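You operate a simulated robot arm through the tools that you are given. There is no shell and no other tool. Be economical: measure what you need, move in short steps, check, and stop when the job is done.

Carry out the task below with a simulated two-armed robot. There is one attempt and no reset: what you move stays moved.

JOB
Carry the open carton with both arms and set it on the top of the grey bench.

Only the result counts: the job must be done as asked and must still hold three seconds after the hand-in. Knocking over, shifting, dropping, spilling or breaking anything else fails it.

ROBOT AND FRAMES
Two 7-joint arms with three-finger grippers on one trunk, on a base that drives. Base frame: it is fixed to the floor where the robot stands at the start and does not move with it; the origin is under the middle of the robot, x ahead of it, y to its left, z up; the surface under the hand at the start is at about z = 74. Readings come in cm, degrees, newtons and seconds.
The left shoulder is at the start at [3, 12.4, 100.8], the right one opposite. With the tool pointing down near the work surface each hand reaches from about 10 to 78 cm from the robot's upright axis, wherever it stands, measured 20 degrees to its own side. Places, roughly: top of the grey bench [-300, -360, 90]. Payload 2.2 kg a hand.
The tool frame of a hand sits at the grasp point between the pads (the TCP): z along the fingers, y along the line on which they close. The tips reach 2.8 cm beyond it. Largest opening 10.2 cm; the body of the gripper starts 7.1 cm behind the TCP.
Orientation is told as [roll, pitch, yaw] about the base's x, y, z axes, in that order, counted from this pose: with the fingers straight down and closing along the base's y, the tool's x points along the base's -x, its y along +y and its z along -z.

CONTROLS
- The arms move only by the tool step_arm. It takes "left_steps", "right_steps" or both (then of equal length, played together; a hand with none holds still); each is a list of rows, each a list of 3 entries, a list of its own where there are three numbers: the shift along the tool's x, y, z in cm, then the turn, a rotation vector about the tool's x, y, z in degrees, then the opening, from 0 (shut) to 1 (fully open). In form: [[[dx, dy, dz], [ax, ay, az], hand], ...]. A call has 1 to 8 rows; each row shifts and turns the commanded pose from where the row before left it, along the tool's axes as they then stand. Rows are played at 5 a second. More than 5 cm and 8.6 degrees between two rows, or a gripper value outside its range, and nothing of the call is played. Where a pose cannot be reached the arm comes as near as it can. A force on the tool above 40 N (or 10 N above the force at the start of the call, whichever is more), or a blocked arm, ends the call early, and 0.2 s more pass. Each finger halts on what it meets, pressing with about 23 N; the grip force reading is that of the motor and also rises with nothing between the fingers. The clock runs only during rows and for 0.2 s after the last one: add rows that do not move to give the fingers time. The reply holds the time, the measured pose of the TCP, the force on the tool along the base axes, the opening and the grip force, in the units named above and with some noise, with the torque about the TCP (base axes, N m) and any sound that the robot's microphone picked up.
- Cameras (640 x 400 px; columns grow to the right, rows downward): "scene" is now at [2.55, -3.29, 170.52]; the picture's right is [-0.50, -0.87, 0.00], its down [-0.78, 0.45, -0.45] and it looks along [0.39, -0.22, -0.89] (base axes); focal length 274 px, centre (320, 200). "left" rides on the left gripper at [7.2, 3.8, -8.6] in its tool frame; the picture's right is [-0.47, 0.89, 0.00], its down [-0.60, -0.32, -0.73] and it looks along [-0.65, -0.34, 0.68] (tool axes); focal length 256 px, centre (320, 200). "right" rides on the right gripper at [6.9, 4.4, -8.6] in its tool frame; the picture's right is [-0.53, 0.85, 0.00], its down [-0.58, -0.36, -0.73] and it looks along [-0.62, -0.39, 0.68] (tool axes); focal length 256 px, centre (320, 200). There is no depth. A picture from a camera that has moved, and an enlarged one, comes with that camera's place and axes in the base frame and with its lens.
- snapshot(camera): a new picture of that camera. The clock stands still meanwhile.
- lift_body(by): slides the trunk up (or, below 0, down) by that many cm; the arms and the scene camera ride with it, the base frame stays. It gives what a move gives, with no picture.
- roll_base(legs): drives the robot by 1 to 6 legs, each [ahead, left, turn to the left] in cm, cm and degrees, along the robot's own axes; the way and the turn of a leg run together, so that a leg with both is an arc; at most 150 cm and 180 degrees a leg. The arms and the cameras ride along, it lands a little off, and it stops where it bumps. It gives what a move gives.
- turn_head(pan, tilt): turns the head with the scene camera to pan (to the left, within 143 degrees either way) and tilt (down, from -29 to 69), counted from straight ahead of the robot. It gives what a move gives.
- zoom(camera, box): a new picture of the part [left, top, right, bottom] of that camera's present view, enlarged. The clock stands still meanwhile.
- sign_off(): hands the job in; it is judged then, once.

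Work in short steps. Places have to be worked out from the pictures, the camera data and where the tool is seen: move nearer, look again, correct. Check each grasp and each placing, and mend what went wrong. You have 120 turns and 100 pictures in all, those below and enlarged ones among them. Open the grippers and draw the arms clear of the work before you hand the job in, unless the task says otherwise; then end with one line.

The tools are called after "Emit:" as name(argument=value, ...) on one line, values as JSON. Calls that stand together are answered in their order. step_arm: Moves the arms, as the interface text tells. Its arguments: {"type":"object","properties":{"left_steps":{"type":"array","items":{"type":"array"}},"right_steps":{"type":"array","items":{"type":"array"}}},"required":[]} The other tools are called the same way: lift_body (by) slides the trunk up or down; roll_base (legs) drives the base; turn_head (pan, tilt) turns the head that bears the scene camera; snapshot (camera) takes a picture; zoom (camera, box) takes an enlarged picture of a part of a camera's view; sign_off () hands the job in.

At the start:

```text
time_s: 0.0
left_ee_pos: [49.48, -1.14, 99.04]
left_orientation: [0.0, -0.1, 0.0]
left_wrist_force: [0.0, -0.1, 0.2]
left_moment: [0.02, -0.01, 0.01]
left_finger_gap: 10.19
left_grasp_force: 0.1
right_ee_pos: [37.29, -32.48, 108.74]
right_orientation: [0.1, 0.0, -0.1]
right_wrist_force: [0.5, 0.4, -0.9]
right_moment: [0.01, 0.0, 0.02]
right_finger_gap: 10.22
right_grasp_force: 0.0
trunk travel left (down, up): [-25.0, 29.0]
robot x, y, heading: [0.16, -0.18, 0.0]
head pan, tilt: [-29.9, 63.4]
```

scene: 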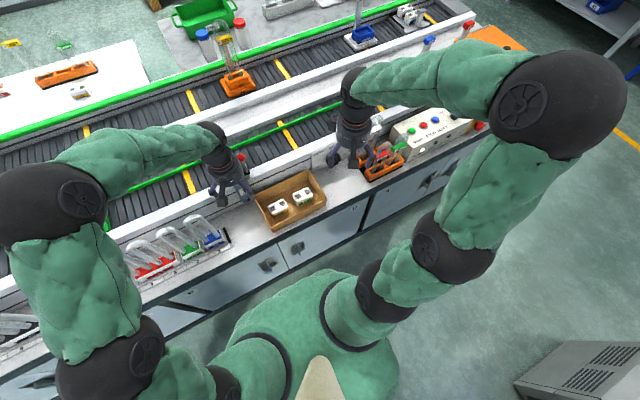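
right: 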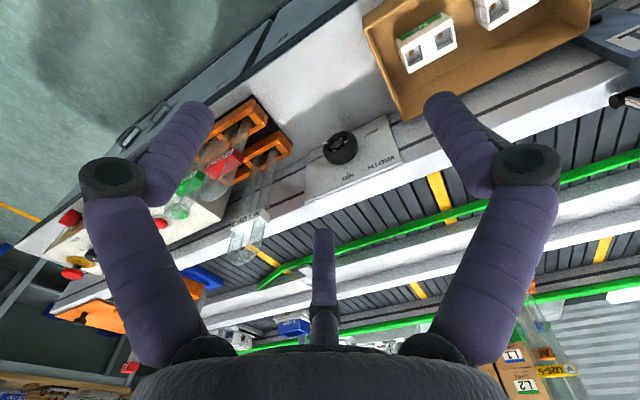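
left: 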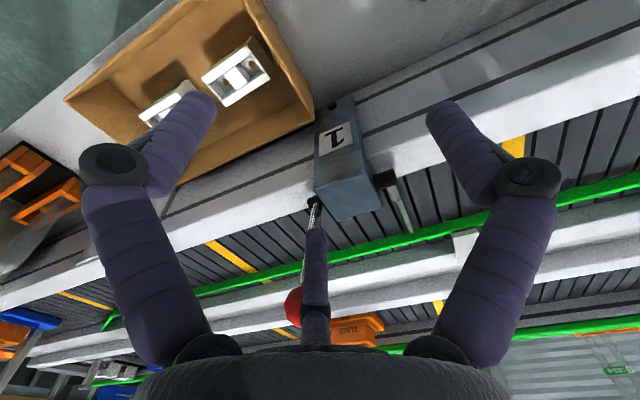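

The open carton with two white parts lies between the hands, roughly at [49, -16]. I zoom in to measure its corners.

Emit:
zoom(camera="scene", box=[210, 140, 370, 240])

Emit:
turn_head(pan=-20, tilt=55)

Emit:
snapshot(camera="scene")

```text
4.00 times, centred on (290, 190) of scene
camera zoom: at [2.55, -3.29, 170.52], right [-0.5, -0.87, 0.0], down [-0.78, 0.45, -0.45], along [0.39, -0.22, -0.89], focal length 1094 px, centre (440, 240)
```

zoom: 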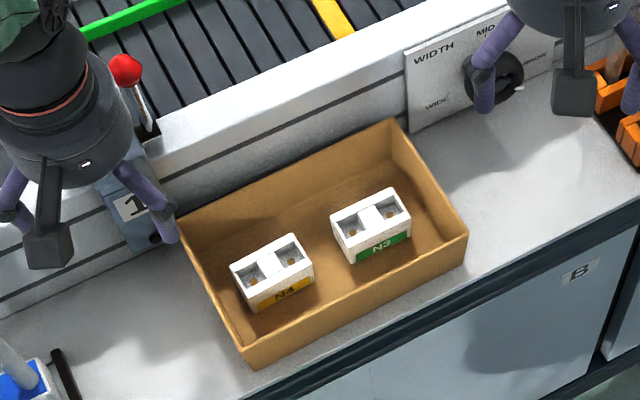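

```text
time_s: 0.7
left_ee_pos: [49.36, -1.11, 99.08]
left_orientation: [0.0, 0.1, 0.1]
left_wrist_force: [-0.8, 0.5, -1.1]
left_moment: [0.0, -0.02, -0.03]
left_finger_gap: 10.21
left_grasp_force: 0.0
right_ee_pos: [37.23, -32.37, 108.66]
right_orientation: [0.0, -0.1, 0.0]
right_wrist_force: [0.3, -0.2, 0.3]
right_moment: [0.01, -0.01, -0.01]
right_finger_gap: 10.2
right_grasp_force: 0.0
trunk travel left (down, up): [-25.0, 29.0]
robot x, y, heading: [0.08, 0.17, -0.0]
head pan, tilt: [-20.0, 55.0]
```

```text
95 pictures are left
camera scene: at [3.89, -2.64, 171.51], right [-0.34, -0.94, 0.0], down [-0.77, 0.28, -0.57], along [0.54, -0.2, -0.82], focal length 274 px, centre (320, 200)
```

scene: 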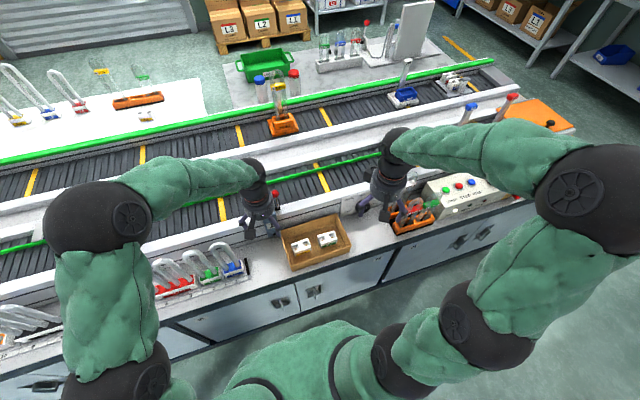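

The carton measures about x 41.6–56.6, y −5 to −28.3, with the rim at z≈79.5. Before grasping I look around for the route to the bench.

Emit:
turn_head(pan=-135, tilt=20)

Emit:
snapshot(camera="scene")

Emit:
turn_head(pan=-80, tilt=30)

Emit:
snapshot(camera="scene")

Emit:
turn_head(pan=140, tilt=25)

Emit:
snapshot(camera="scene")

```text
time_s: 2.6
left_ee_pos: [49.43, -1.11, 99.07]
left_orientation: [0.0, 0.0, 0.0]
left_wrist_force: [0.3, 0.3, 1.6]
left_moment: [-0.02, -0.02, 0.02]
left_finger_gap: 10.22
left_grasp_force: 0.1
right_ee_pos: [37.38, -32.43, 108.71]
right_orientation: [0.0, 0.0, 0.0]
right_wrist_force: [0.1, 0.3, -0.1]
right_moment: [-0.01, -0.03, -0.01]
right_finger_gap: 10.21
right_grasp_force: 0.1
trunk travel left (down, up): [-25.0, 29.0]
robot x, y, heading: [-0.37, 0.14, -0.1]
head pan, tilt: [-135.0, 20.0]
```

```text
94 pictures are left
camera scene: at [-9.46, -6.76, 176.72], right [-0.71, 0.71, 0.0], down [0.24, 0.24, -0.94], along [-0.66, -0.66, -0.34], focal length 274 px, centre (320, 200)
```

scene: 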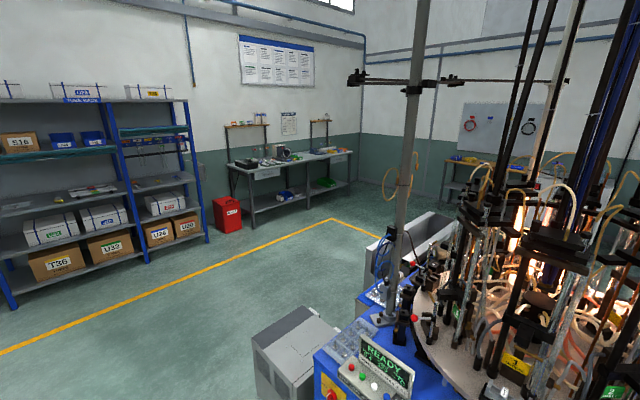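

```text
time_s: 3.9
left_ee_pos: [49.36, -1.1, 99.03]
left_orientation: [0.0, 0.1, 0.0]
left_wrist_force: [0.0, -0.3, -0.8]
left_moment: [0.01, -0.02, -0.01]
left_finger_gap: 10.19
left_grasp_force: 0.2
right_ee_pos: [37.26, -32.44, 108.71]
right_orientation: [0.1, 0.0, 0.0]
right_wrist_force: [0.0, 0.2, 0.0]
right_moment: [0.01, 0.02, 0.03]
right_finger_gap: 10.21
right_grasp_force: 0.0
trunk travel left (down, up): [-25.0, 29.0]
robot x, y, heading: [-0.29, -0.43, 0.0]
head pan, tilt: [-80.0, 30.0]
```

```text
93 pictures are left
camera scene: at [-1.32, -9.08, 175.12], right [-0.98, -0.17, 0.0], down [-0.09, 0.49, -0.87], along [0.15, -0.85, -0.5], focal length 274 px, centre (320, 200)
```

scene: 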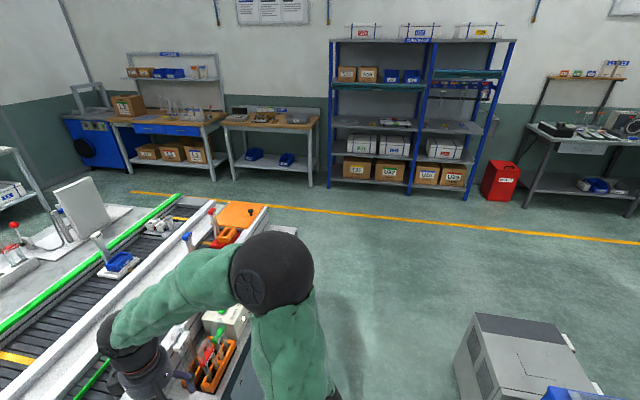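

```text
time_s: 7.0
left_ee_pos: [49.39, -1.31, 99.19]
left_orientation: [0.1, 0.0, 0.0]
left_wrist_force: [0.1, 0.0, -0.2]
left_moment: [0.0, -0.04, 0.0]
left_finger_gap: 10.19
left_grasp_force: 0.0
right_ee_pos: [37.28, -32.44, 108.69]
right_orientation: [0.1, 0.0, 0.0]
right_wrist_force: [-0.9, -1.0, -0.7]
right_moment: [0.01, -0.01, 0.02]
right_finger_gap: 10.19
right_grasp_force: 0.1
trunk travel left (down, up): [-25.0, 29.0]
robot x, y, heading: [0.25, -0.21, 0.0]
head pan, tilt: [140.0, 25.0]
```

```text
92 pictures are left
camera scene: at [-9.94, 5.75, 175.91], right [0.64, 0.77, 0.0], down [0.32, -0.27, -0.91], along [-0.69, 0.58, -0.42], focal length 274 px, centre (320, 200)
```

scene: 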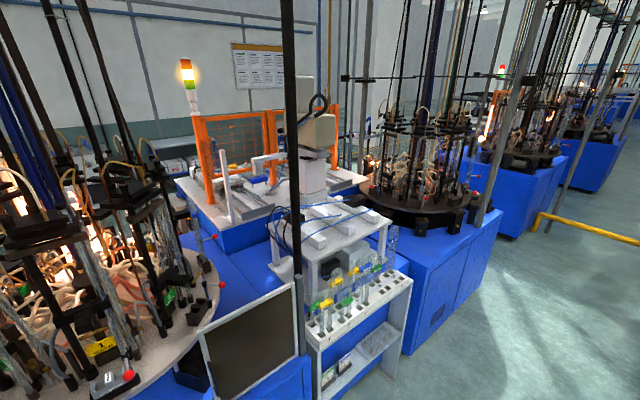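

The grey bench against the wall is the one at px (290,160) in the first view. I zoom in on it and map obstacles on the floor.

Emit:
turn_head(pan=-130, tilt=20)

Emit:
zoom(camera="scene", box=[200, 100, 360, 220])

Emit:
turn_head(pan=-120, tilt=50)

Emit:
snapshot(camera="scene")

```text
time_s: 10.8
left_ee_pos: [49.39, -1.11, 99.02]
left_orientation: [0.0, 0.0, 0.0]
left_wrist_force: [0.0, 0.3, -0.1]
left_moment: [0.02, 0.01, 0.02]
left_finger_gap: 10.2
left_grasp_force: 0.0
right_ee_pos: [37.17, -32.49, 108.63]
right_orientation: [0.1, 0.0, 0.0]
right_wrist_force: [-0.7, -1.4, 0.3]
right_moment: [-0.01, -0.03, -0.01]
right_finger_gap: 10.19
right_grasp_force: 0.1
trunk travel left (down, up): [-25.0, 29.0]
robot x, y, heading: [-0.37, -0.14, 0.2]
head pan, tilt: [-130.0, 20.0]
```

```text
3.33 times, centred on (280, 160) of scene
camera zoom: at [-8.86, -7.31, 176.72], right [-0.77, 0.64, 0.0], down [0.22, 0.26, -0.94], along [-0.6, -0.72, -0.34], focal length 912 px, centre (453, 333)
```

zoom: 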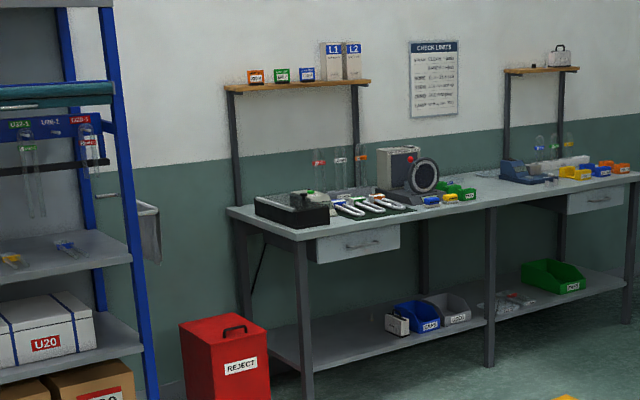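

```text
time_s: 11.7
left_ee_pos: [49.35, -1.04, 99.03]
left_orientation: [0.1, 0.0, 0.0]
left_wrist_force: [-0.3, -0.3, 0.2]
left_moment: [-0.01, 0.0, -0.03]
left_finger_gap: 10.18
left_grasp_force: 0.0
right_ee_pos: [37.21, -32.42, 108.78]
right_orientation: [0.0, 0.1, 0.0]
right_wrist_force: [-0.4, 0.2, 0.8]
right_moment: [0.0, -0.03, 0.01]
right_finger_gap: 10.18
right_grasp_force: 0.1
trunk travel left (down, up): [-25.0, 29.0]
robot x, y, heading: [-0.17, -0.46, 0.1]
head pan, tilt: [-120.0, 50.0]
```

```text
90 pictures are left
camera scene: at [-6.74, -6.84, 172.17], right [-0.87, 0.5, 0.0], down [0.38, 0.66, -0.64], along [-0.32, -0.56, -0.77], focal length 274 px, centre (320, 200)
```

scene: 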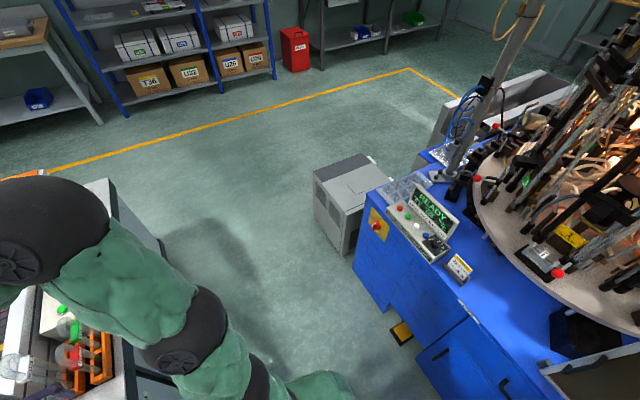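

The bench's free spot is around [-305, -327] with its front edge at y≈-313, and there is a clear route by strafing right past the cabinet. I now bring both hands above the carton's short walls with the fingers partly closed, and look.

Emit:
turn_head(pan=-18, tilt=63)

Emit:
step_arm(left_steps=[[[0.1, -1, 2.2], [0, 0, 0], 0.8], [[0.1, -1, 2.2], [0, 0, 0], 0.5], [[0.1, -1, 2.2], [0, 0, 0], 0.4], [[0.1, -0.2, 2.2], [0, 0, 0], 0.4], [[0, 0, 0], [0, 0, 0], 0.4]], right_steps=[[[-2.9, 1, 2], [0, 0, 0], 0.8], [[-2.9, 1, 2], [0, 0, 0], 0.5], [[-2.9, 0.8, 4], [0, 0, 0], 0.4], [[-2.9, 0.3, 4], [0, 0, 0], 0.4], [[0, 0, 4], [0, 0, 0], 0.4]])

Emit:
snapshot(camera="left")

Emit:
snapshot(camera="right")

Emit:
zoom(camera="scene", box=[200, 120, 400, 245])

```text
time_s: 13.5
left_ee_pos: [49.36, -1.2, 99.06]
left_orientation: [0.0, 0.0, 0.0]
left_wrist_force: [0.1, 0.9, -0.6]
left_moment: [0.0, -0.01, -0.01]
left_finger_gap: 10.22
left_grasp_force: 0.1
right_ee_pos: [37.29, -32.44, 108.64]
right_orientation: [0.0, 0.1, 0.0]
right_wrist_force: [0.6, 0.4, 0.3]
right_moment: [0.02, 0.0, 0.03]
right_finger_gap: 10.21
right_grasp_force: 0.2
trunk travel left (down, up): [-25.0, 29.0]
robot x, y, heading: [0.0, 0.17, 0.1]
head pan, tilt: [-18.0, 63.0]
```

```text
time_s: 14.7
left_ee_pos: [48.86, -4.47, 90.18]
left_orientation: [0.1, 0.0, -0.1]
left_wrist_force: [0.1, -0.4, 0.4]
left_moment: [-0.01, -0.01, 0.01]
left_finger_gap: 4.07
left_grasp_force: 0.1
right_ee_pos: [48.87, -29.35, 92.64]
right_orientation: [0.0, 0.0, 0.0]
right_wrist_force: [-0.5, -0.3, 0.6]
right_moment: [0.04, 0.02, -0.01]
right_finger_gap: 4.09
right_grasp_force: 0.1
trunk travel left (down, up): [-25.0, 29.0]
robot x, y, heading: [-0.1, -0.11, 0.2]
head pan, tilt: [-18.0, 63.0]
```

```text
89 pictures are left
camera left: at [41.71, -0.65, 98.71], right [0.46, 0.89, 0.0], down [0.6, -0.32, 0.73], along [0.65, -0.34, -0.68], focal length 256 px, centre (320, 200)
```

left: 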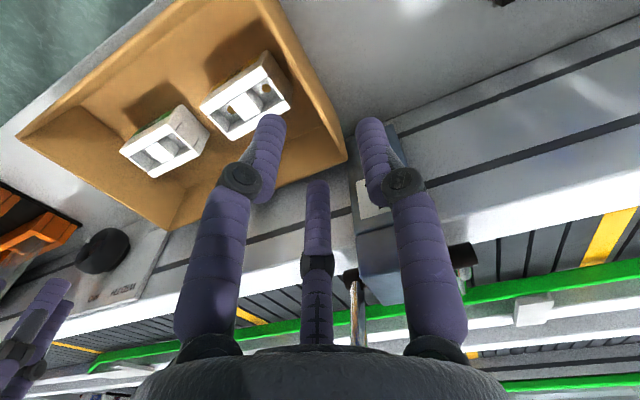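

```text
88 pictures are left
camera right: at [42.08, -25.03, 101.25], right [0.53, 0.84, 0.0], down [0.58, -0.37, 0.73], along [0.62, -0.39, -0.68], focal length 256 px, centre (320, 200)
```

right: 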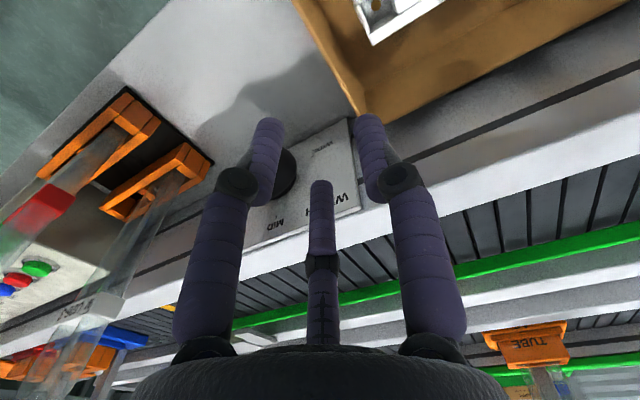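

```text
3.20 times, centred on (300, 182) of scene
camera zoom: at [3.14, -2.17, 170.57], right [-0.31, -0.95, 0.0], down [-0.85, 0.28, -0.45], along [0.43, -0.14, -0.89], focal length 875 px, centre (384, 256)
```

zoom: 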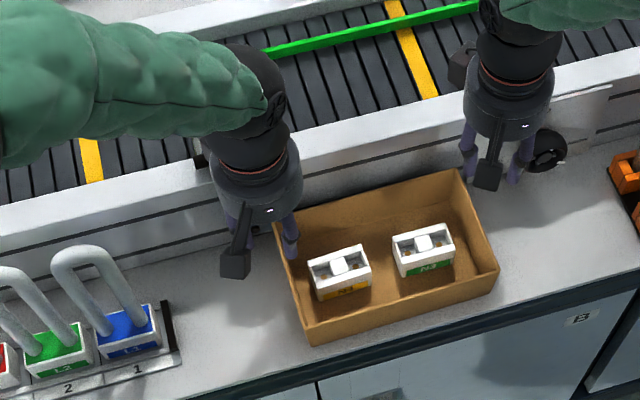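

There's a middle rod in the wrist view that seems to move with the opening; I close the left hand in the air to see where it ends up before straddling a wall.

Emit:
step_arm(left_steps=[[[0, 0, 0], [0, 0, 0], 0.05], [[0, 0, 0], [0, 0, 0], 0.05], [[0, 0, 0], [0, 0, 0], 0.05]])

Emit:
snapshot(camera="left")

Emit:
zoom(camera="scene", box=[250, 150, 314, 190])

Emit:
zoom(camera="scene", box=[330, 135, 394, 175])

```text
time_s: 15.5
left_ee_pos: [48.94, -4.35, 90.16]
left_orientation: [-0.1, -0.1, 0.1]
left_wrist_force: [-0.1, -0.2, 0.3]
left_moment: [0.0, 0.0, -0.01]
left_finger_gap: 0.51
left_grasp_force: 0.0
right_ee_pos: [48.91, -29.42, 92.68]
right_orientation: [0.0, 0.0, 0.0]
right_wrist_force: [1.5, 1.0, -1.1]
right_moment: [0.0, 0.03, -0.05]
right_finger_gap: 4.11
right_grasp_force: 0.0
trunk travel left (down, up): [-25.0, 29.0]
robot x, y, heading: [-0.18, -0.21, 0.2]
head pan, tilt: [-18.0, 63.0]
```

```text
86 pictures are left
camera left: at [41.71, -0.62, 98.73], right [0.47, 0.89, 0.0], down [0.6, -0.32, 0.73], along [0.65, -0.34, -0.68], focal length 256 px, centre (320, 200)
```

left: 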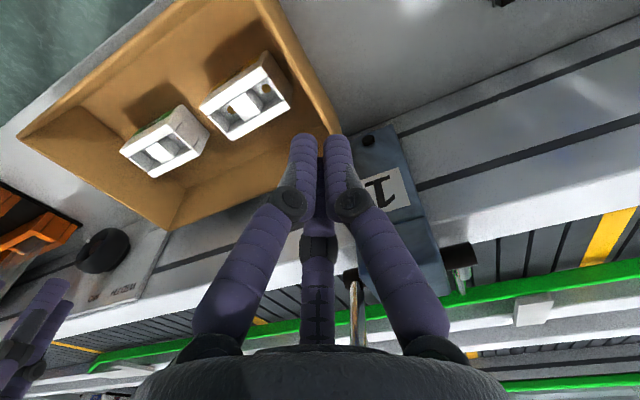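

```text
10.00 times, centred on (282, 170) of scene
camera zoom: at [3.13, -2.13, 170.56], right [-0.31, -0.95, 0.0], down [-0.85, 0.28, -0.45], along [0.43, -0.14, -0.89], focal length 2735 px, centre (700, 500)
```

zoom: 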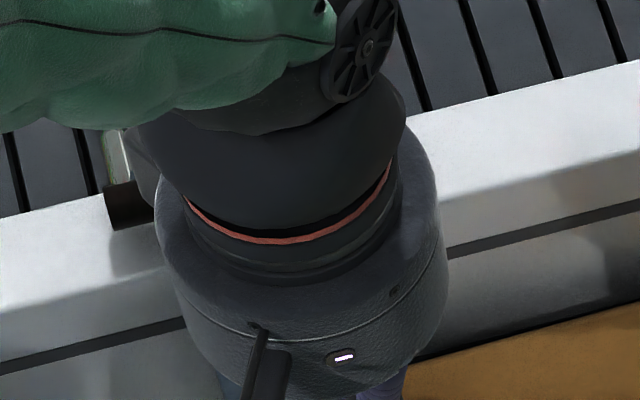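

```text
10.00 times, centred on (362, 155) of scene
camera zoom: at [3.13, -2.13, 170.56], right [-0.31, -0.95, 0.0], down [-0.85, 0.28, -0.45], along [0.43, -0.14, -0.89], focal length 2735 px, centre (-100, 650)
```

zoom: 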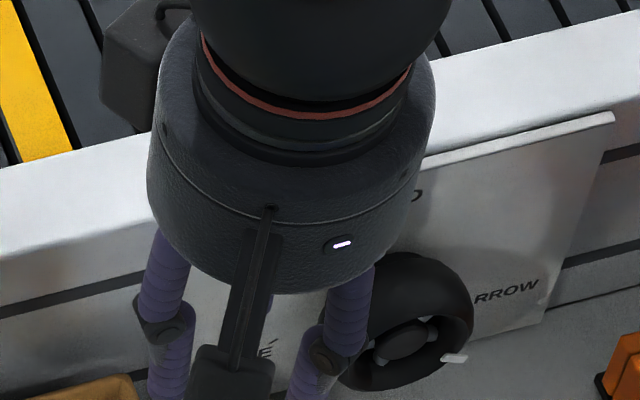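

The extra finger looks merely visual. N4 sits close to the left wall at x 45–49, so I'll grip the left wall at x≈52 and the right wall at x≈46, keeping balance about the centre; first I descend to just above the rim and look.

Emit:
step_arm(left_steps=[[[-1.6, -0.1, 0], [0, 0, 0], 0.4], [[-1.5, -0.1, 0], [0, 0, 0], 0.4], [[0, 0, 3.5], [0, 0, 0], 0.4], [[0, 0, 3.2], [0, 0, 0], 0.4], [[0, 0, 0], [0, 0, 0], 0.4]], right_steps=[[[1.5, 0.2, 0], [0, 0, 0], 0.4], [[1.4, 0.2, 1], [0, 0, 0], 0.4], [[0, 0, 4], [0, 0, 0], 0.4], [[0, 0, 4.1], [0, 0, 0], 0.4], [[0, 0, 0], [0, 0, 0], 0.4]])

Emit:
snapshot(camera="left")

Emit:
snapshot(camera="right")

Emit:
zoom(camera="scene", box=[240, 140, 368, 220])

```text
time_s: 16.7
left_ee_pos: [52.33, -4.83, 83.92]
left_orientation: [-0.1, -0.5, 0.0]
left_wrist_force: [-1.9, -1.5, 25.7]
left_moment: [0.49, -0.97, 0.0]
left_finger_gap: 4.06
left_grasp_force: 0.1
right_ee_pos: [45.88, -28.95, 83.86]
right_orientation: [-0.1, -0.1, 0.0]
right_wrist_force: [0.5, -0.7, 0.6]
right_moment: [0.0, 0.01, 0.0]
right_finger_gap: 4.07
right_grasp_force: 0.2
trunk travel left (down, up): [-25.0, 29.0]
robot x, y, heading: [0.13, -0.22, 0.2]
head pan, tilt: [-18.0, 63.0]
```

```text
83 pictures are left
camera left: at [44.91, -0.91, 92.4], right [0.46, 0.89, 0.0], down [0.6, -0.31, 0.74], along [0.65, -0.34, -0.68], focal length 256 px, centre (320, 200)
```

left: 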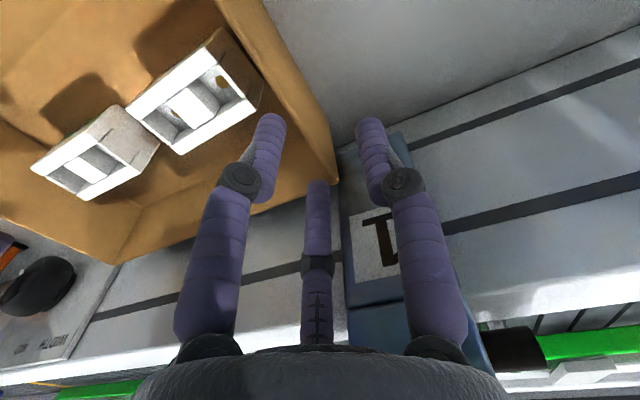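

```text
82 pictures are left
camera right: at [38.95, -24.56, 92.28], right [0.53, 0.85, 0.0], down [0.58, -0.36, 0.73], along [0.62, -0.39, -0.68], focal length 256 px, centre (320, 200)
```

right: 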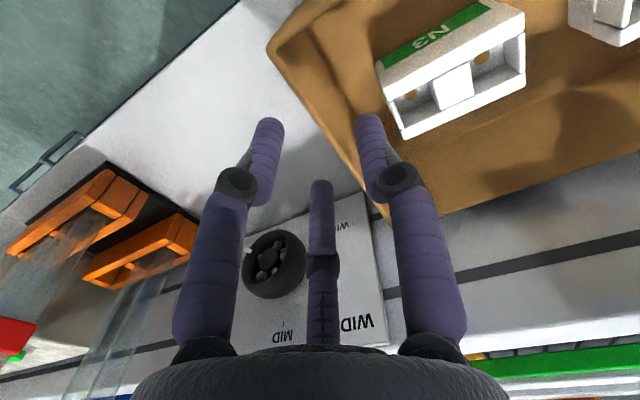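

```text
5.00 times, centred on (304, 180) of scene
camera zoom: at [2.88, -2.12, 170.6], right [-0.31, -0.95, 0.0], down [-0.85, 0.28, -0.46], along [0.43, -0.14, -0.89], focal length 1367 px, centre (400, 300)
```

zoom: 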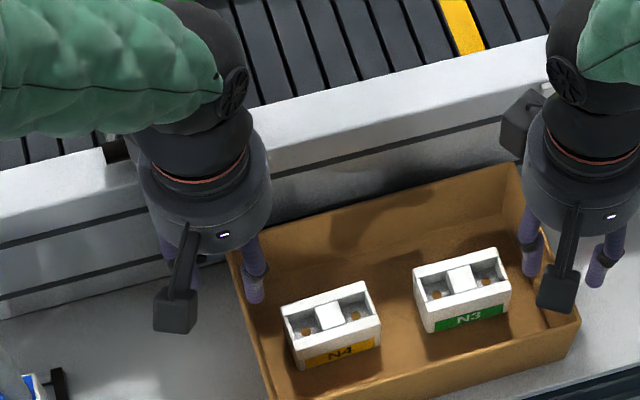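

The left hand touched something (26 N, at about [56, -3]) — the red-ball lever behind the carton's corner at ~[56, -6.6, 102]. I back straight off toward the robot and check the lever.

Emit:
step_arm(left_steps=[[[1.5, 0, -0.3], [0, 0, 0], 0.4], [[2, 0, -0.5], [0, 0, 0], 0.4], [[3, 0, -1], [0, 0, 0], 0.4], [[0, 0, 0], [0, 0, 0], 0.4]])

Emit:
snapshot(camera="left")

Emit:
zoom(camera="scene", box=[220, 100, 348, 180])

```text
time_s: 17.7
left_ee_pos: [45.5, -4.63, 85.21]
left_orientation: [0.0, 0.0, 0.0]
left_wrist_force: [0.1, -1.0, -0.6]
left_moment: [0.0, 0.05, -0.01]
left_finger_gap: 4.05
left_grasp_force: 0.0
right_ee_pos: [45.86, -28.89, 83.58]
right_orientation: [-0.1, 0.0, 0.0]
right_wrist_force: [-0.2, 0.5, -0.3]
right_moment: [0.02, -0.01, 0.01]
right_finger_gap: 4.07
right_grasp_force: 0.1
trunk travel left (down, up): [-25.0, 29.0]
robot x, y, heading: [0.3, 0.15, 0.0]
head pan, tilt: [-18.0, 63.0]
```

```text
80 pictures are left
camera left: at [38.31, -0.81, 93.82], right [0.47, 0.89, 0.0], down [0.61, -0.32, 0.73], along [0.65, -0.34, -0.68], focal length 256 px, centre (320, 200)
```

left: 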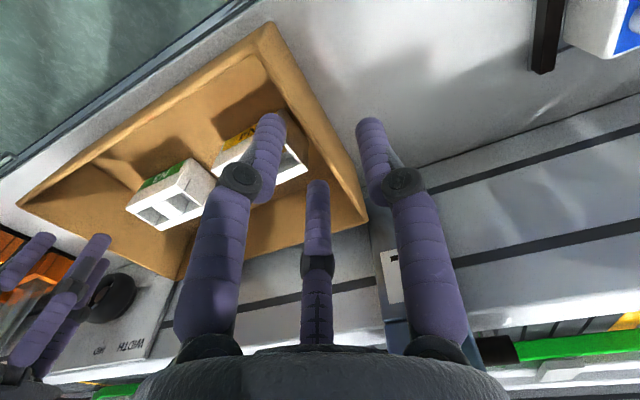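

```text
5.00 times, centred on (284, 140) of scene
camera zoom: at [3.22, -2.13, 170.56], right [-0.31, -0.95, 0.0], down [-0.85, 0.28, -0.45], along [0.43, -0.14, -0.89], focal length 1367 px, centre (500, 500)
```

zoom: 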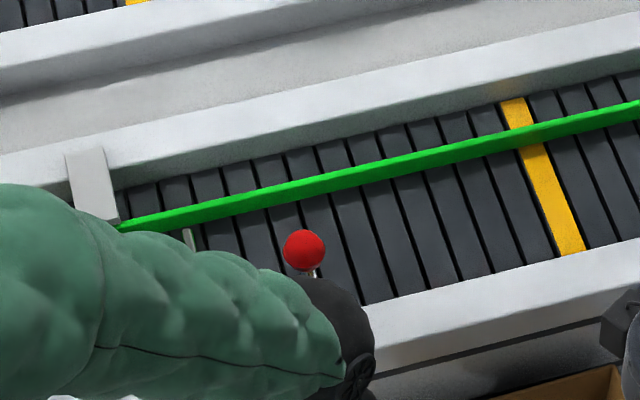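

The lever looks undisturbed, and a block by that corner (~[56,-3,85+]) limits the left hand to smaller x. I'll grip left at x≈44.6 (clear of N4) and right at x≈50.5, so the line passes near the centre of mass; descend now.

Emit:
step_arm(left_steps=[[[0.5, 0, 0], [0, 0, 0], 0.4], [[0.4, 0, 0.6], [0, 0, 0], 0.4], [[0, 0, 1.5], [0, 0, 0], 0.4], [[0, 0, 1.5], [0, 0, 0], 0.4], [[0, 0, 1.2], [0, 0, 0], 0.4], [[0, 0, 0], [0, 0, 0], 0.4]], right_steps=[[[-2.4, 0, 0], [0, 0, 0], 0.4], [[-2.2, 0, 0], [0, 0, 0], 0.4], [[0, 0, 1], [0, 0, 0], 0.4], [[0, 0, 1], [0, 0, 0], 0.4], [[0, 0, 1.2], [0, 0, 0], 0.4], [[0, 0, 0], [0, 0, 0], 0.4]])

Emit:
snapshot(camera="left")

Emit:
snapshot(camera="right")

Emit:
zoom(camera="scene", box=[240, 140, 368, 220])

```text
time_s: 18.6
left_ee_pos: [44.68, -4.33, 83.46]
left_orientation: [0.1, -0.1, 0.1]
left_wrist_force: [-6.6, 2.9, 17.7]
left_moment: [-0.12, 0.43, -0.16]
left_finger_gap: 4.36
left_grasp_force: 1.6
right_ee_pos: [50.49, -28.95, 82.47]
right_orientation: [0.0, -0.1, -0.1]
right_wrist_force: [0.7, -0.2, 0.5]
right_moment: [-0.02, 0.01, 0.03]
right_finger_gap: 4.08
right_grasp_force: 0.0
trunk travel left (down, up): [-25.0, 29.0]
robot x, y, heading: [0.43, 0.19, 0.1]
head pan, tilt: [-18.0, 63.0]
stopped in row 4 (left hand): the force on the tool passed its limit at 54 N (the readings are from after the stop); the commanded pose is now the measured one
```

```text
78 pictures are left
camera left: at [37.48, -0.77, 92.02], right [0.46, 0.89, 0.0], down [0.6, -0.32, 0.73], along [0.65, -0.34, -0.68], focal length 256 px, centre (320, 200)
```

left: 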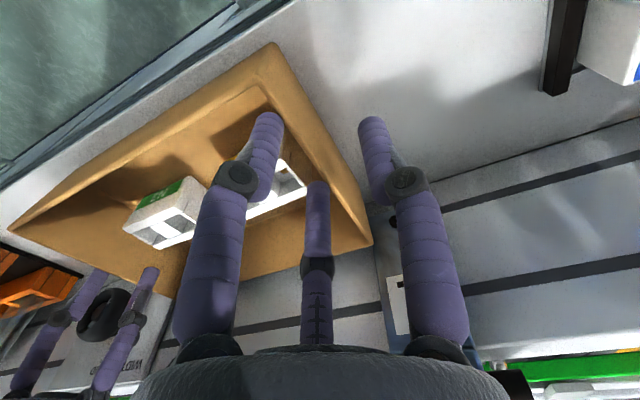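

```text
77 pictures are left
camera right: at [43.64, -24.54, 91.06], right [0.54, 0.84, 0.0], down [0.58, -0.37, 0.73], along [0.62, -0.39, -0.68], focal length 256 px, centre (320, 200)
```

right: 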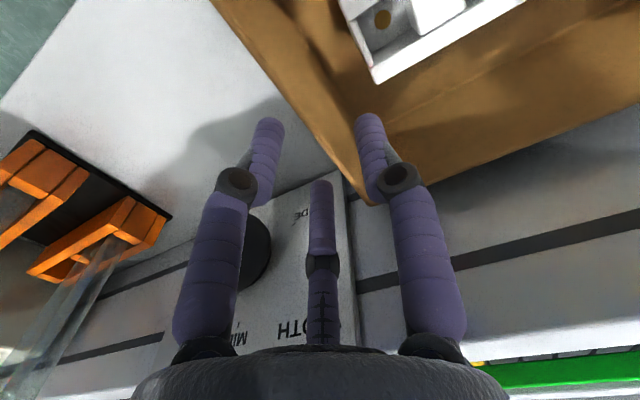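

```text
5.00 times, centred on (304, 180) of scene
camera zoom: at [2.99, -2.09, 170.59], right [-0.31, -0.95, 0.0], down [-0.85, 0.28, -0.45], along [0.43, -0.14, -0.89], focal length 1367 px, centre (400, 300)
```

zoom: 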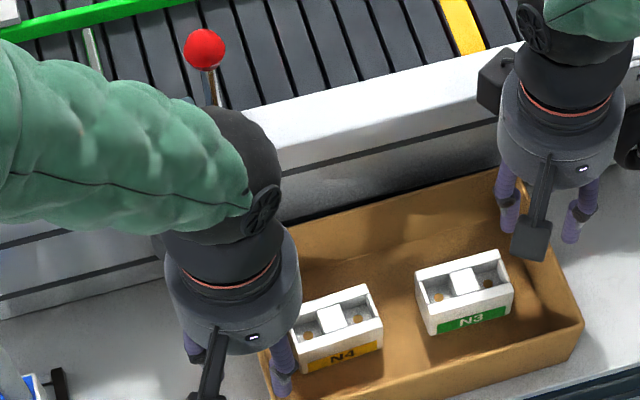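

N4 is as tall as the rim (top ≈80.6), so it really spans x≈43–47, and the left inner fingertip landed on its corner. I shift left to x≈48.5 and right to x≈47.5, then look before descending.

Emit:
step_arm(left_steps=[[[0, 0, -1.2], [0, 0, 0], 0.4], [[-2, -0.15, 0], [0, 0, 0], 0.4], [[-1.8, -0.15, 0], [0, 0, 0], 0.4], [[0, 0, 0], [0, 0, 0], 0.4]], right_steps=[[[0, 0, -1], [0, 0, 0], 0.4], [[1.4, 0, 0], [0, 0, 0], 0.4], [[1.4, 0, 0], [0, 0, 0], 0.4], [[0, 0, 0], [0, 0, 0], 0.4]])

Emit:
snapshot(camera="left")

Emit:
zoom(camera="scene", box=[240, 150, 368, 230])

```text
time_s: 19.6
left_ee_pos: [48.58, -4.96, 84.65]
left_orientation: [0.1, 0.0, 0.0]
left_wrist_force: [0.6, -0.4, -0.3]
left_moment: [-0.01, 0.01, -0.02]
left_finger_gap: 4.06
left_grasp_force: 0.2
right_ee_pos: [47.69, -28.92, 83.43]
right_orientation: [0.0, 0.0, 0.0]
right_wrist_force: [0.4, -0.6, 0.7]
right_moment: [0.01, 0.0, -0.01]
right_finger_gap: 4.06
right_grasp_force: 0.0
trunk travel left (down, up): [-25.0, 29.0]
robot x, y, heading: [0.46, 0.06, -0.2]
head pan, tilt: [-18.0, 63.0]
```

```text
75 pictures are left
camera left: at [41.4, -1.11, 93.1], right [0.46, 0.89, 0.0], down [0.6, -0.32, 0.73], along [0.65, -0.34, -0.68], focal length 256 px, centre (320, 200)
```

left: 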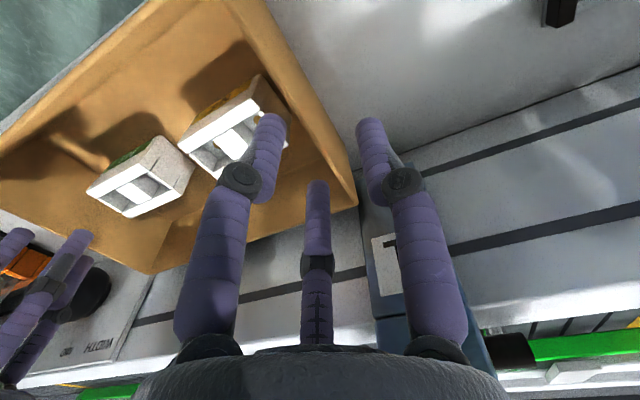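

```text
5.00 times, centred on (304, 190) of scene
camera zoom: at [3.16, -2.13, 170.56], right [-0.31, -0.95, 0.0], down [-0.85, 0.28, -0.45], along [0.43, -0.14, -0.89], focal length 1367 px, centre (400, 250)
```

zoom: 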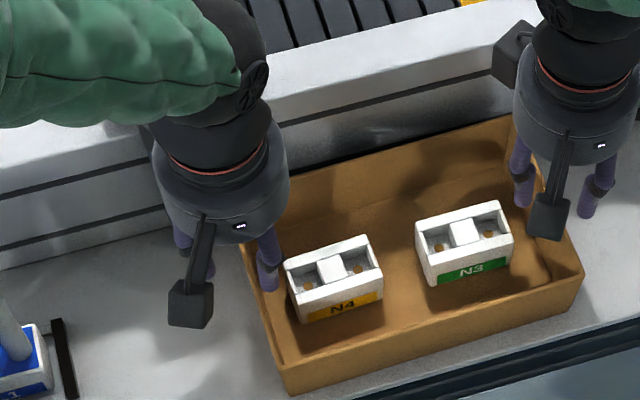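

Left inner finger is between N4 and the wall; I nudge it 0.4 cm outward and lower both hands slowly to z≈78.2.

Emit:
step_arm(left_steps=[[[0, 0.4, 1], [0, 0, 0], 0.4], [[0, 0, 1.2], [0, 0, 0], 0.4], [[0, 0, 1.2], [0, 0, 0], 0.4], [[0, 0, 1.2], [0, 0, 0], 0.4], [[0, 0, 1], [0, 0, 0], 0.4], [[0, 0, 0.8], [0, 0, 0], 0.4], [[0, 0, 0], [0, 0, 0], 0.4]], right_steps=[[[0, 0, 0.8], [0, 0, 0], 0.4], [[0, 0, 0.9], [0, 0, 0], 0.4], [[0, 0, 0.9], [0, 0, 0], 0.4], [[0, 0, 0.9], [0, 0, 0], 0.4], [[0, 0, 0.9], [0, 0, 0], 0.4], [[0, 0, 0.8], [0, 0, 0], 0.4], [[0, 0, 0], [0, 0, 0], 0.4]])

Emit:
snapshot(camera="left")

Emit:
snapshot(camera="right")

```text
time_s: 20.2
left_ee_pos: [48.82, -4.45, 83.41]
left_orientation: [0.2, -0.3, 0.1]
left_wrist_force: [-9.4, 4.8, 23.2]
left_moment: [-0.07, 0.77, -0.27]
left_finger_gap: 4.55
left_grasp_force: 3.3
right_ee_pos: [47.58, -28.89, 82.22]
right_orientation: [0.0, 0.0, 0.1]
right_wrist_force: [0.0, 0.5, 1.2]
right_moment: [0.0, 0.04, 0.01]
right_finger_gap: 4.07
right_grasp_force: 0.0
trunk travel left (down, up): [-25.0, 29.0]
robot x, y, heading: [0.18, -0.12, -0.1]
head pan, tilt: [-18.0, 63.0]
stopped in row 2 (left hand): the force on the tool passed its limit at 49 N (the readings are from after the stop); the commanded pose is now the measured one
```

```text
73 pictures are left
camera left: at [41.51, -0.66, 91.99], right [0.46, 0.89, 0.01], down [0.6, -0.32, 0.73], along [0.65, -0.34, -0.68], focal length 256 px, centre (320, 200)
```

left: 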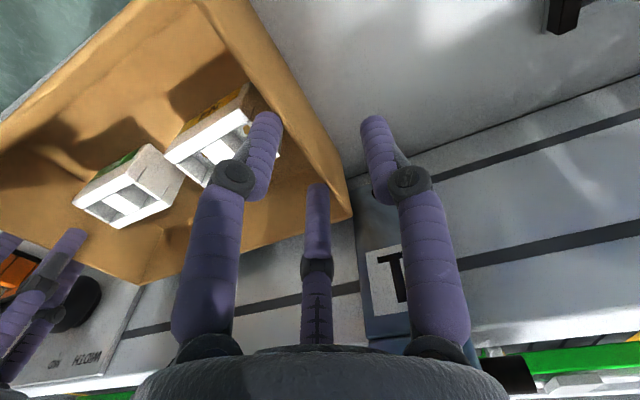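

```text
72 pictures are left
camera right: at [40.82, -24.57, 90.78], right [0.53, 0.85, 0.0], down [0.58, -0.36, 0.73], along [0.62, -0.39, -0.68], focal length 256 px, centre (320, 200)
```

right: 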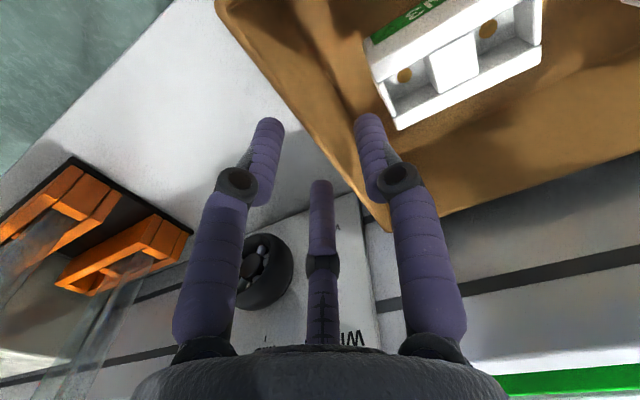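

Left is stopped again at tip height ≈80.6, though the picture shows the wall between the fingers. I look closely at the contact from the scene camera and the left camera before doing anything.

Emit:
zoom(camera="scene", box=[260, 175, 308, 205])

Emit:
zoom(camera="left", box=[200, 60, 440, 210])

```text
13.33 times, centred on (284, 190) of scene
camera zoom: at [2.94, -2.08, 170.59], right [-0.31, -0.95, 0.0], down [-0.85, 0.28, -0.45], along [0.43, -0.14, -0.89], focal length 3646 px, centre (800, 333)
```

zoom: 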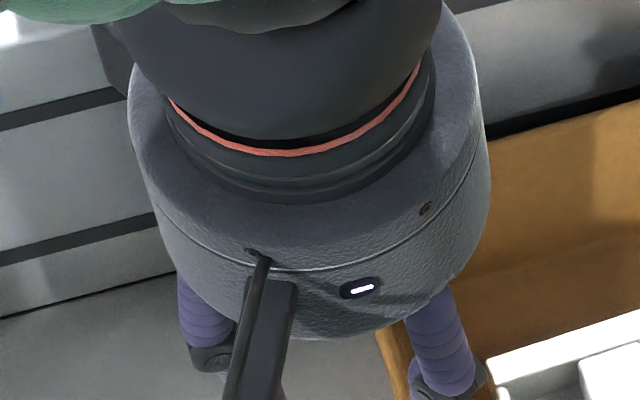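

```text
2.67 times, centred on (320, 135) of left
camera zoom: at [41.51, -0.66, 91.99], right [0.46, 0.89, 0.01], down [0.6, -0.32, 0.73], along [0.65, -0.34, -0.68], focal length 683 px, centre (320, 373)
```

zoom: 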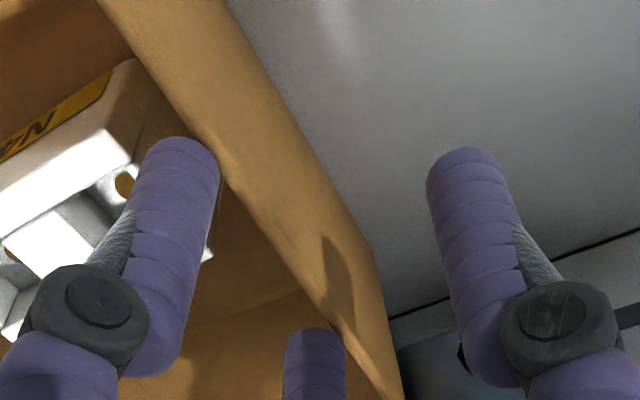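

The wall's rim is actually higher (z≈80.6) and farther in (y≈-6) than I thought — the broad band is its outer face, and the inner finger sat on the rim. I raise the left hand, shift inward to y≈-5.95, narrow the gap to 2.8 and look again.

Emit:
step_arm(left_steps=[[[0, 0, -1], [0, 0, 0], 0.4], [[0, -0.75, -0.3], [0, 0, 0], 0.34], [[0.2, -0.75, 0], [0, 0, 0], 0.28], [[0, 0, 0], [0, 0, 0], 0.28]])

Emit:
zoom(camera="left", box=[200, 40, 440, 190])

Emit:
zoom(camera="right", box=[200, 40, 440, 190])

```text
time_s: 21.2
left_ee_pos: [48.65, -6.0, 84.46]
left_orientation: [0.0, -0.3, 0.2]
left_wrist_force: [0.8, -0.4, 0.1]
left_moment: [0.02, 0.03, 0.02]
left_finger_gap: 2.87
left_grasp_force: 0.1
right_ee_pos: [47.77, -28.89, 82.11]
right_orientation: [0.0, 0.0, 0.0]
right_wrist_force: [0.1, -0.2, 0.1]
right_moment: [0.0, 0.01, -0.01]
right_finger_gap: 4.06
right_grasp_force: 0.2
trunk travel left (down, up): [-25.0, 29.0]
robot x, y, heading: [0.04, 0.07, 0.0]
head pan, tilt: [-18.0, 63.0]
```

```text
2.67 times, centred on (320, 115) of left
camera zoom: at [41.37, -2.23, 93.1], right [0.46, 0.89, 0.0], down [0.6, -0.32, 0.73], along [0.65, -0.34, -0.68], focal length 683 px, centre (320, 427)
```

zoom: 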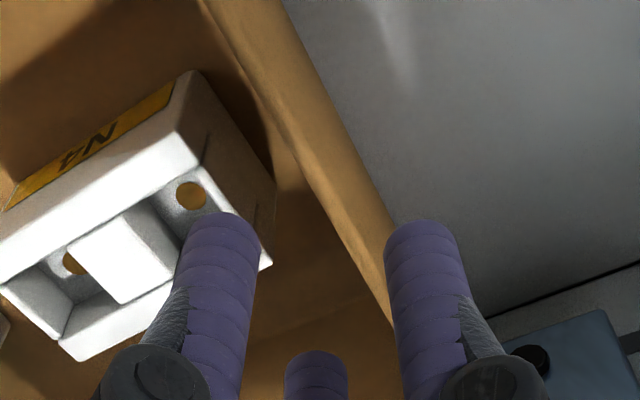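

```text
2.67 times, centred on (320, 115) of right
camera zoom: at [40.91, -24.58, 90.7], right [0.53, 0.85, 0.0], down [0.58, -0.36, 0.73], along [0.62, -0.39, -0.68], focal length 683 px, centre (320, 427)
```

zoom: 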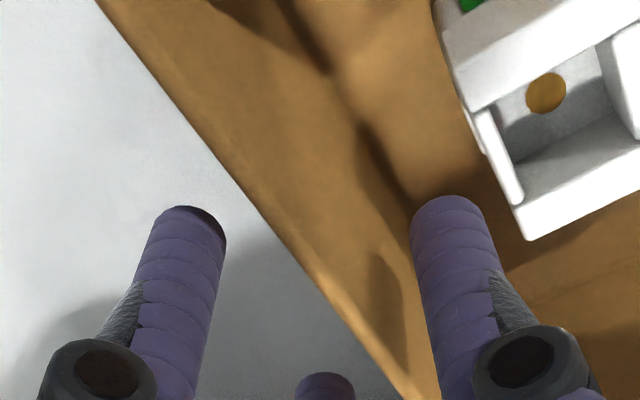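

N4's top (≈77) reaches just under the inner finger, so I lower only until the tips are at ≈77.3 (TCP z≈80.1), which still gives ~3 cm of wall overlap.

Emit:
step_arm(left_steps=[[[0, 0.1, 1], [0, 0, 0], 0.28], [[0, 0, 1], [0, 0, 0], 0.28], [[0, 0, 1], [0, 0, 0], 0.28], [[0, 0, 0.8], [0, 0, 0], 0.28], [[0, 0, 0.5], [0, 0, 0], 0.28], [[0, 0, 0], [0, 0, 0], 0.28]], right_steps=[[[0, 0, 0.5], [0, 0, 0], 0.4], [[0, 0, 0.5], [0, 0, 0], 0.4], [[0, 0, 0.5], [0, 0, 0], 0.4], [[0, 0, 0.5], [0, 0, 0], 0.4], [[0, 0, 0.3], [0, 0, 0], 0.4], [[0, 0, 0], [0, 0, 0], 0.4]])

Emit:
zoom(camera="left", box=[200, 40, 440, 190])

Emit:
zoom(camera="right", box=[200, 40, 440, 190])

```text
time_s: 22.6
left_ee_pos: [48.76, -5.83, 80.25]
left_orientation: [0.1, -0.3, 0.2]
left_wrist_force: [0.4, 0.0, 0.0]
left_moment: [0.02, 0.0, -0.01]
left_finger_gap: 2.86
left_grasp_force: 0.1
right_ee_pos: [47.8, -28.93, 79.75]
right_orientation: [0.0, 0.0, 0.0]
right_wrist_force: [1.1, 0.2, 0.3]
right_moment: [0.02, 0.0, -0.02]
right_finger_gap: 4.07
right_grasp_force: 0.1
trunk travel left (down, up): [-25.0, 29.0]
robot x, y, heading: [0.14, -0.17, -0.1]
head pan, tilt: [-18.0, 63.0]
```

```text
2.67 times, centred on (320, 115) of left
camera zoom: at [41.39, -2.09, 88.75], right [0.46, 0.89, 0.0], down [0.6, -0.32, 0.73], along [0.65, -0.34, -0.68], focal length 683 px, centre (320, 427)
```

zoom: 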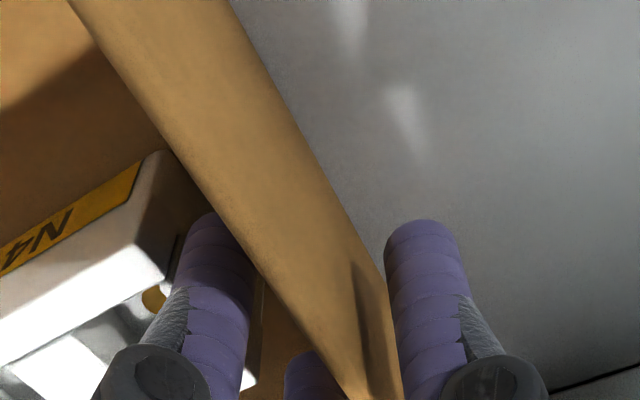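

```text
2.67 times, centred on (320, 115) of right
camera zoom: at [40.91, -24.55, 88.4], right [0.53, 0.85, 0.0], down [0.58, -0.36, 0.73], along [0.62, -0.39, -0.68], focal length 683 px, centre (320, 427)
```

zoom: 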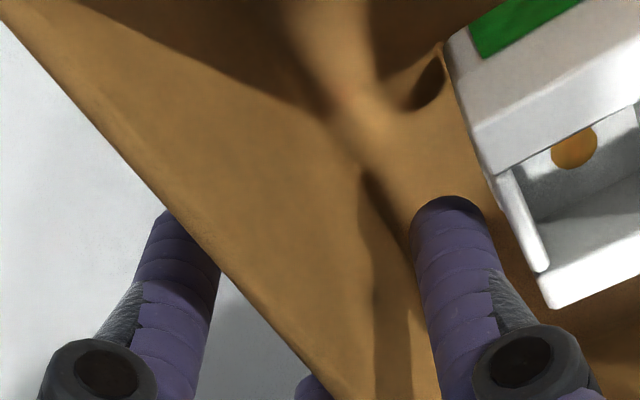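

Both walls are straddled with no contact. I lower the right a bit more and close both hands.

Emit:
step_arm(left_steps=[[[0, 0, 0], [0, 0, 0], 0.28], [[0, 0, 0], [0, 0, 0], 0.15], [[0, 0, 0], [0, 0, 0], 0.0], [[0, 0, 0], [0, 0, 0], 0.0], [[0, 0, 0], [0, 0, 0], 0.0], [[0, 0, 0], [0, 0, 0], 0.0]], right_steps=[[[0, -0.2, 0.6], [0, 0, 0], 0.4], [[0, 0, 0], [0, 0, 0], 0.2], [[0, 0, 0], [0, 0, 0], 0.0], [[0, 0, 0], [0, 0, 0], 0.0], [[0, 0, 0], [0, 0, 0], 0.0], [[0, 0, 0], [0, 0, 0], 0.0]])

Emit:
zoom(camera="left", box=[200, 40, 440, 190])

Emit:
zoom(camera="right", box=[200, 40, 440, 190])

```text
time_s: 24.1
left_ee_pos: [48.74, -5.86, 80.28]
left_orientation: [-0.3, -0.5, 0.1]
left_wrist_force: [-0.7, 0.0, -1.2]
left_moment: [-0.9, 0.01, -0.05]
left_finger_gap: 1.04
left_grasp_force: 23.1
right_ee_pos: [47.8, -28.83, 79.21]
right_orientation: [0.2, 0.0, 0.1]
right_wrist_force: [0.4, 1.0, 1.5]
right_moment: [1.07, 0.17, -0.06]
right_finger_gap: 1.17
right_grasp_force: 22.8
trunk travel left (down, up): [-25.0, 29.0]
robot x, y, heading: [0.06, 0.08, 0.0]
head pan, tilt: [-18.0, 63.0]
stopped in row 6 (right hand): the force on the tool passed its limit at 41 N (the readings are from after the stop); the commanded pose is now the measured one
```

```text
2.67 times, centred on (320, 115) of left
camera zoom: at [41.42, -2.25, 88.73], right [0.46, 0.89, 0.0], down [0.6, -0.31, 0.74], along [0.65, -0.34, -0.68], focal length 683 px, centre (320, 427)
```

zoom: 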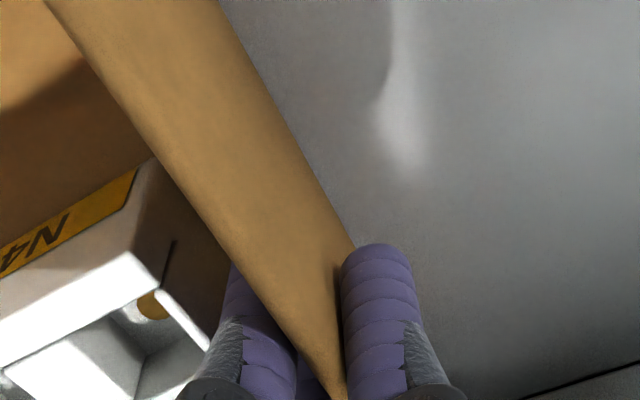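

```text
2.67 times, centred on (320, 115) of right
camera zoom: at [40.87, -24.55, 87.75], right [0.53, 0.85, 0.0], down [0.58, -0.37, 0.73], along [0.62, -0.39, -0.68], focal length 683 px, centre (320, 427)
```

zoom: 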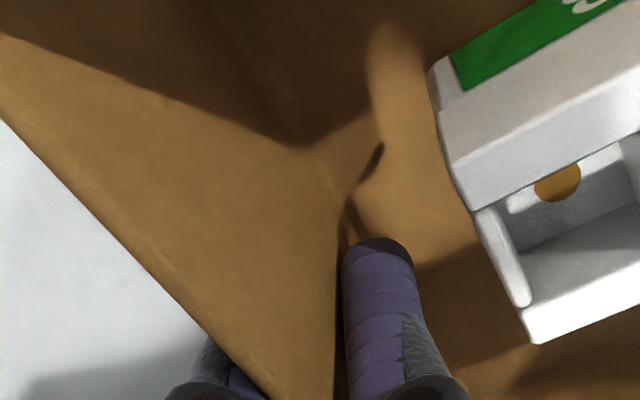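

Both walls are gripped (gap ≈1.1 cm, 23 N each). I lift a little with the trunk, keeping below the lever ball, and check.

Emit:
lift_body(by=3)

Emit:
snapshot(camera="scene")

Emit:
snapshot(camera="left")

```text
time_s: 24.9
left_ee_pos: [48.86, -6.05, 83.32]
left_orientation: [-0.2, -0.4, 0.1]
left_wrist_force: [-0.5, -3.4, -2.2]
left_moment: [-0.99, 0.09, -0.03]
left_finger_gap: 0.98
left_grasp_force: 22.9
right_ee_pos: [47.69, -28.83, 82.04]
right_orientation: [0.1, 0.1, 0.1]
right_wrist_force: [0.4, 2.6, 0.2]
right_moment: [1.22, -0.11, -0.07]
right_finger_gap: 1.16
right_grasp_force: 23.1
trunk travel left (down, up): [-28.0, 26.0]
robot x, y, heading: [-0.14, 0.21, -0.1]
head pan, tilt: [-18.0, 63.0]
```

```text
63 pictures are left
camera scene: at [3.2, -2.14, 173.56], right [-0.31, -0.95, 0.0], down [-0.85, 0.28, -0.45], along [0.43, -0.14, -0.89], focal length 274 px, centre (320, 200)
```

scene: 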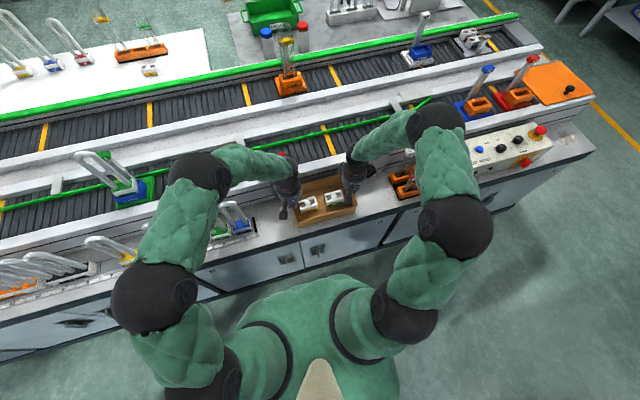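

```text
62 pictures are left
camera left: at [41.45, -2.27, 91.72], right [0.46, 0.89, 0.0], down [0.6, -0.31, 0.74], along [0.65, -0.34, -0.68], focal length 256 px, centre (320, 200)
```

left: 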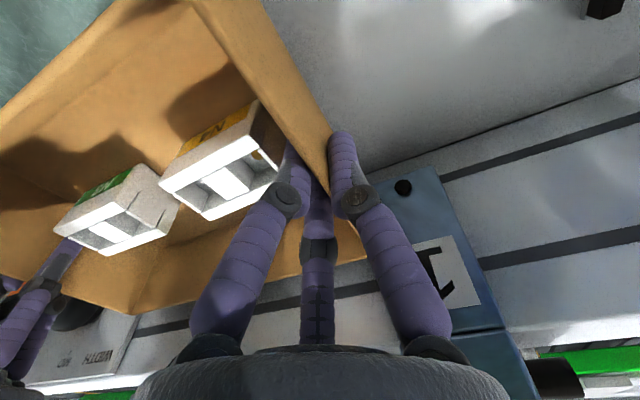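

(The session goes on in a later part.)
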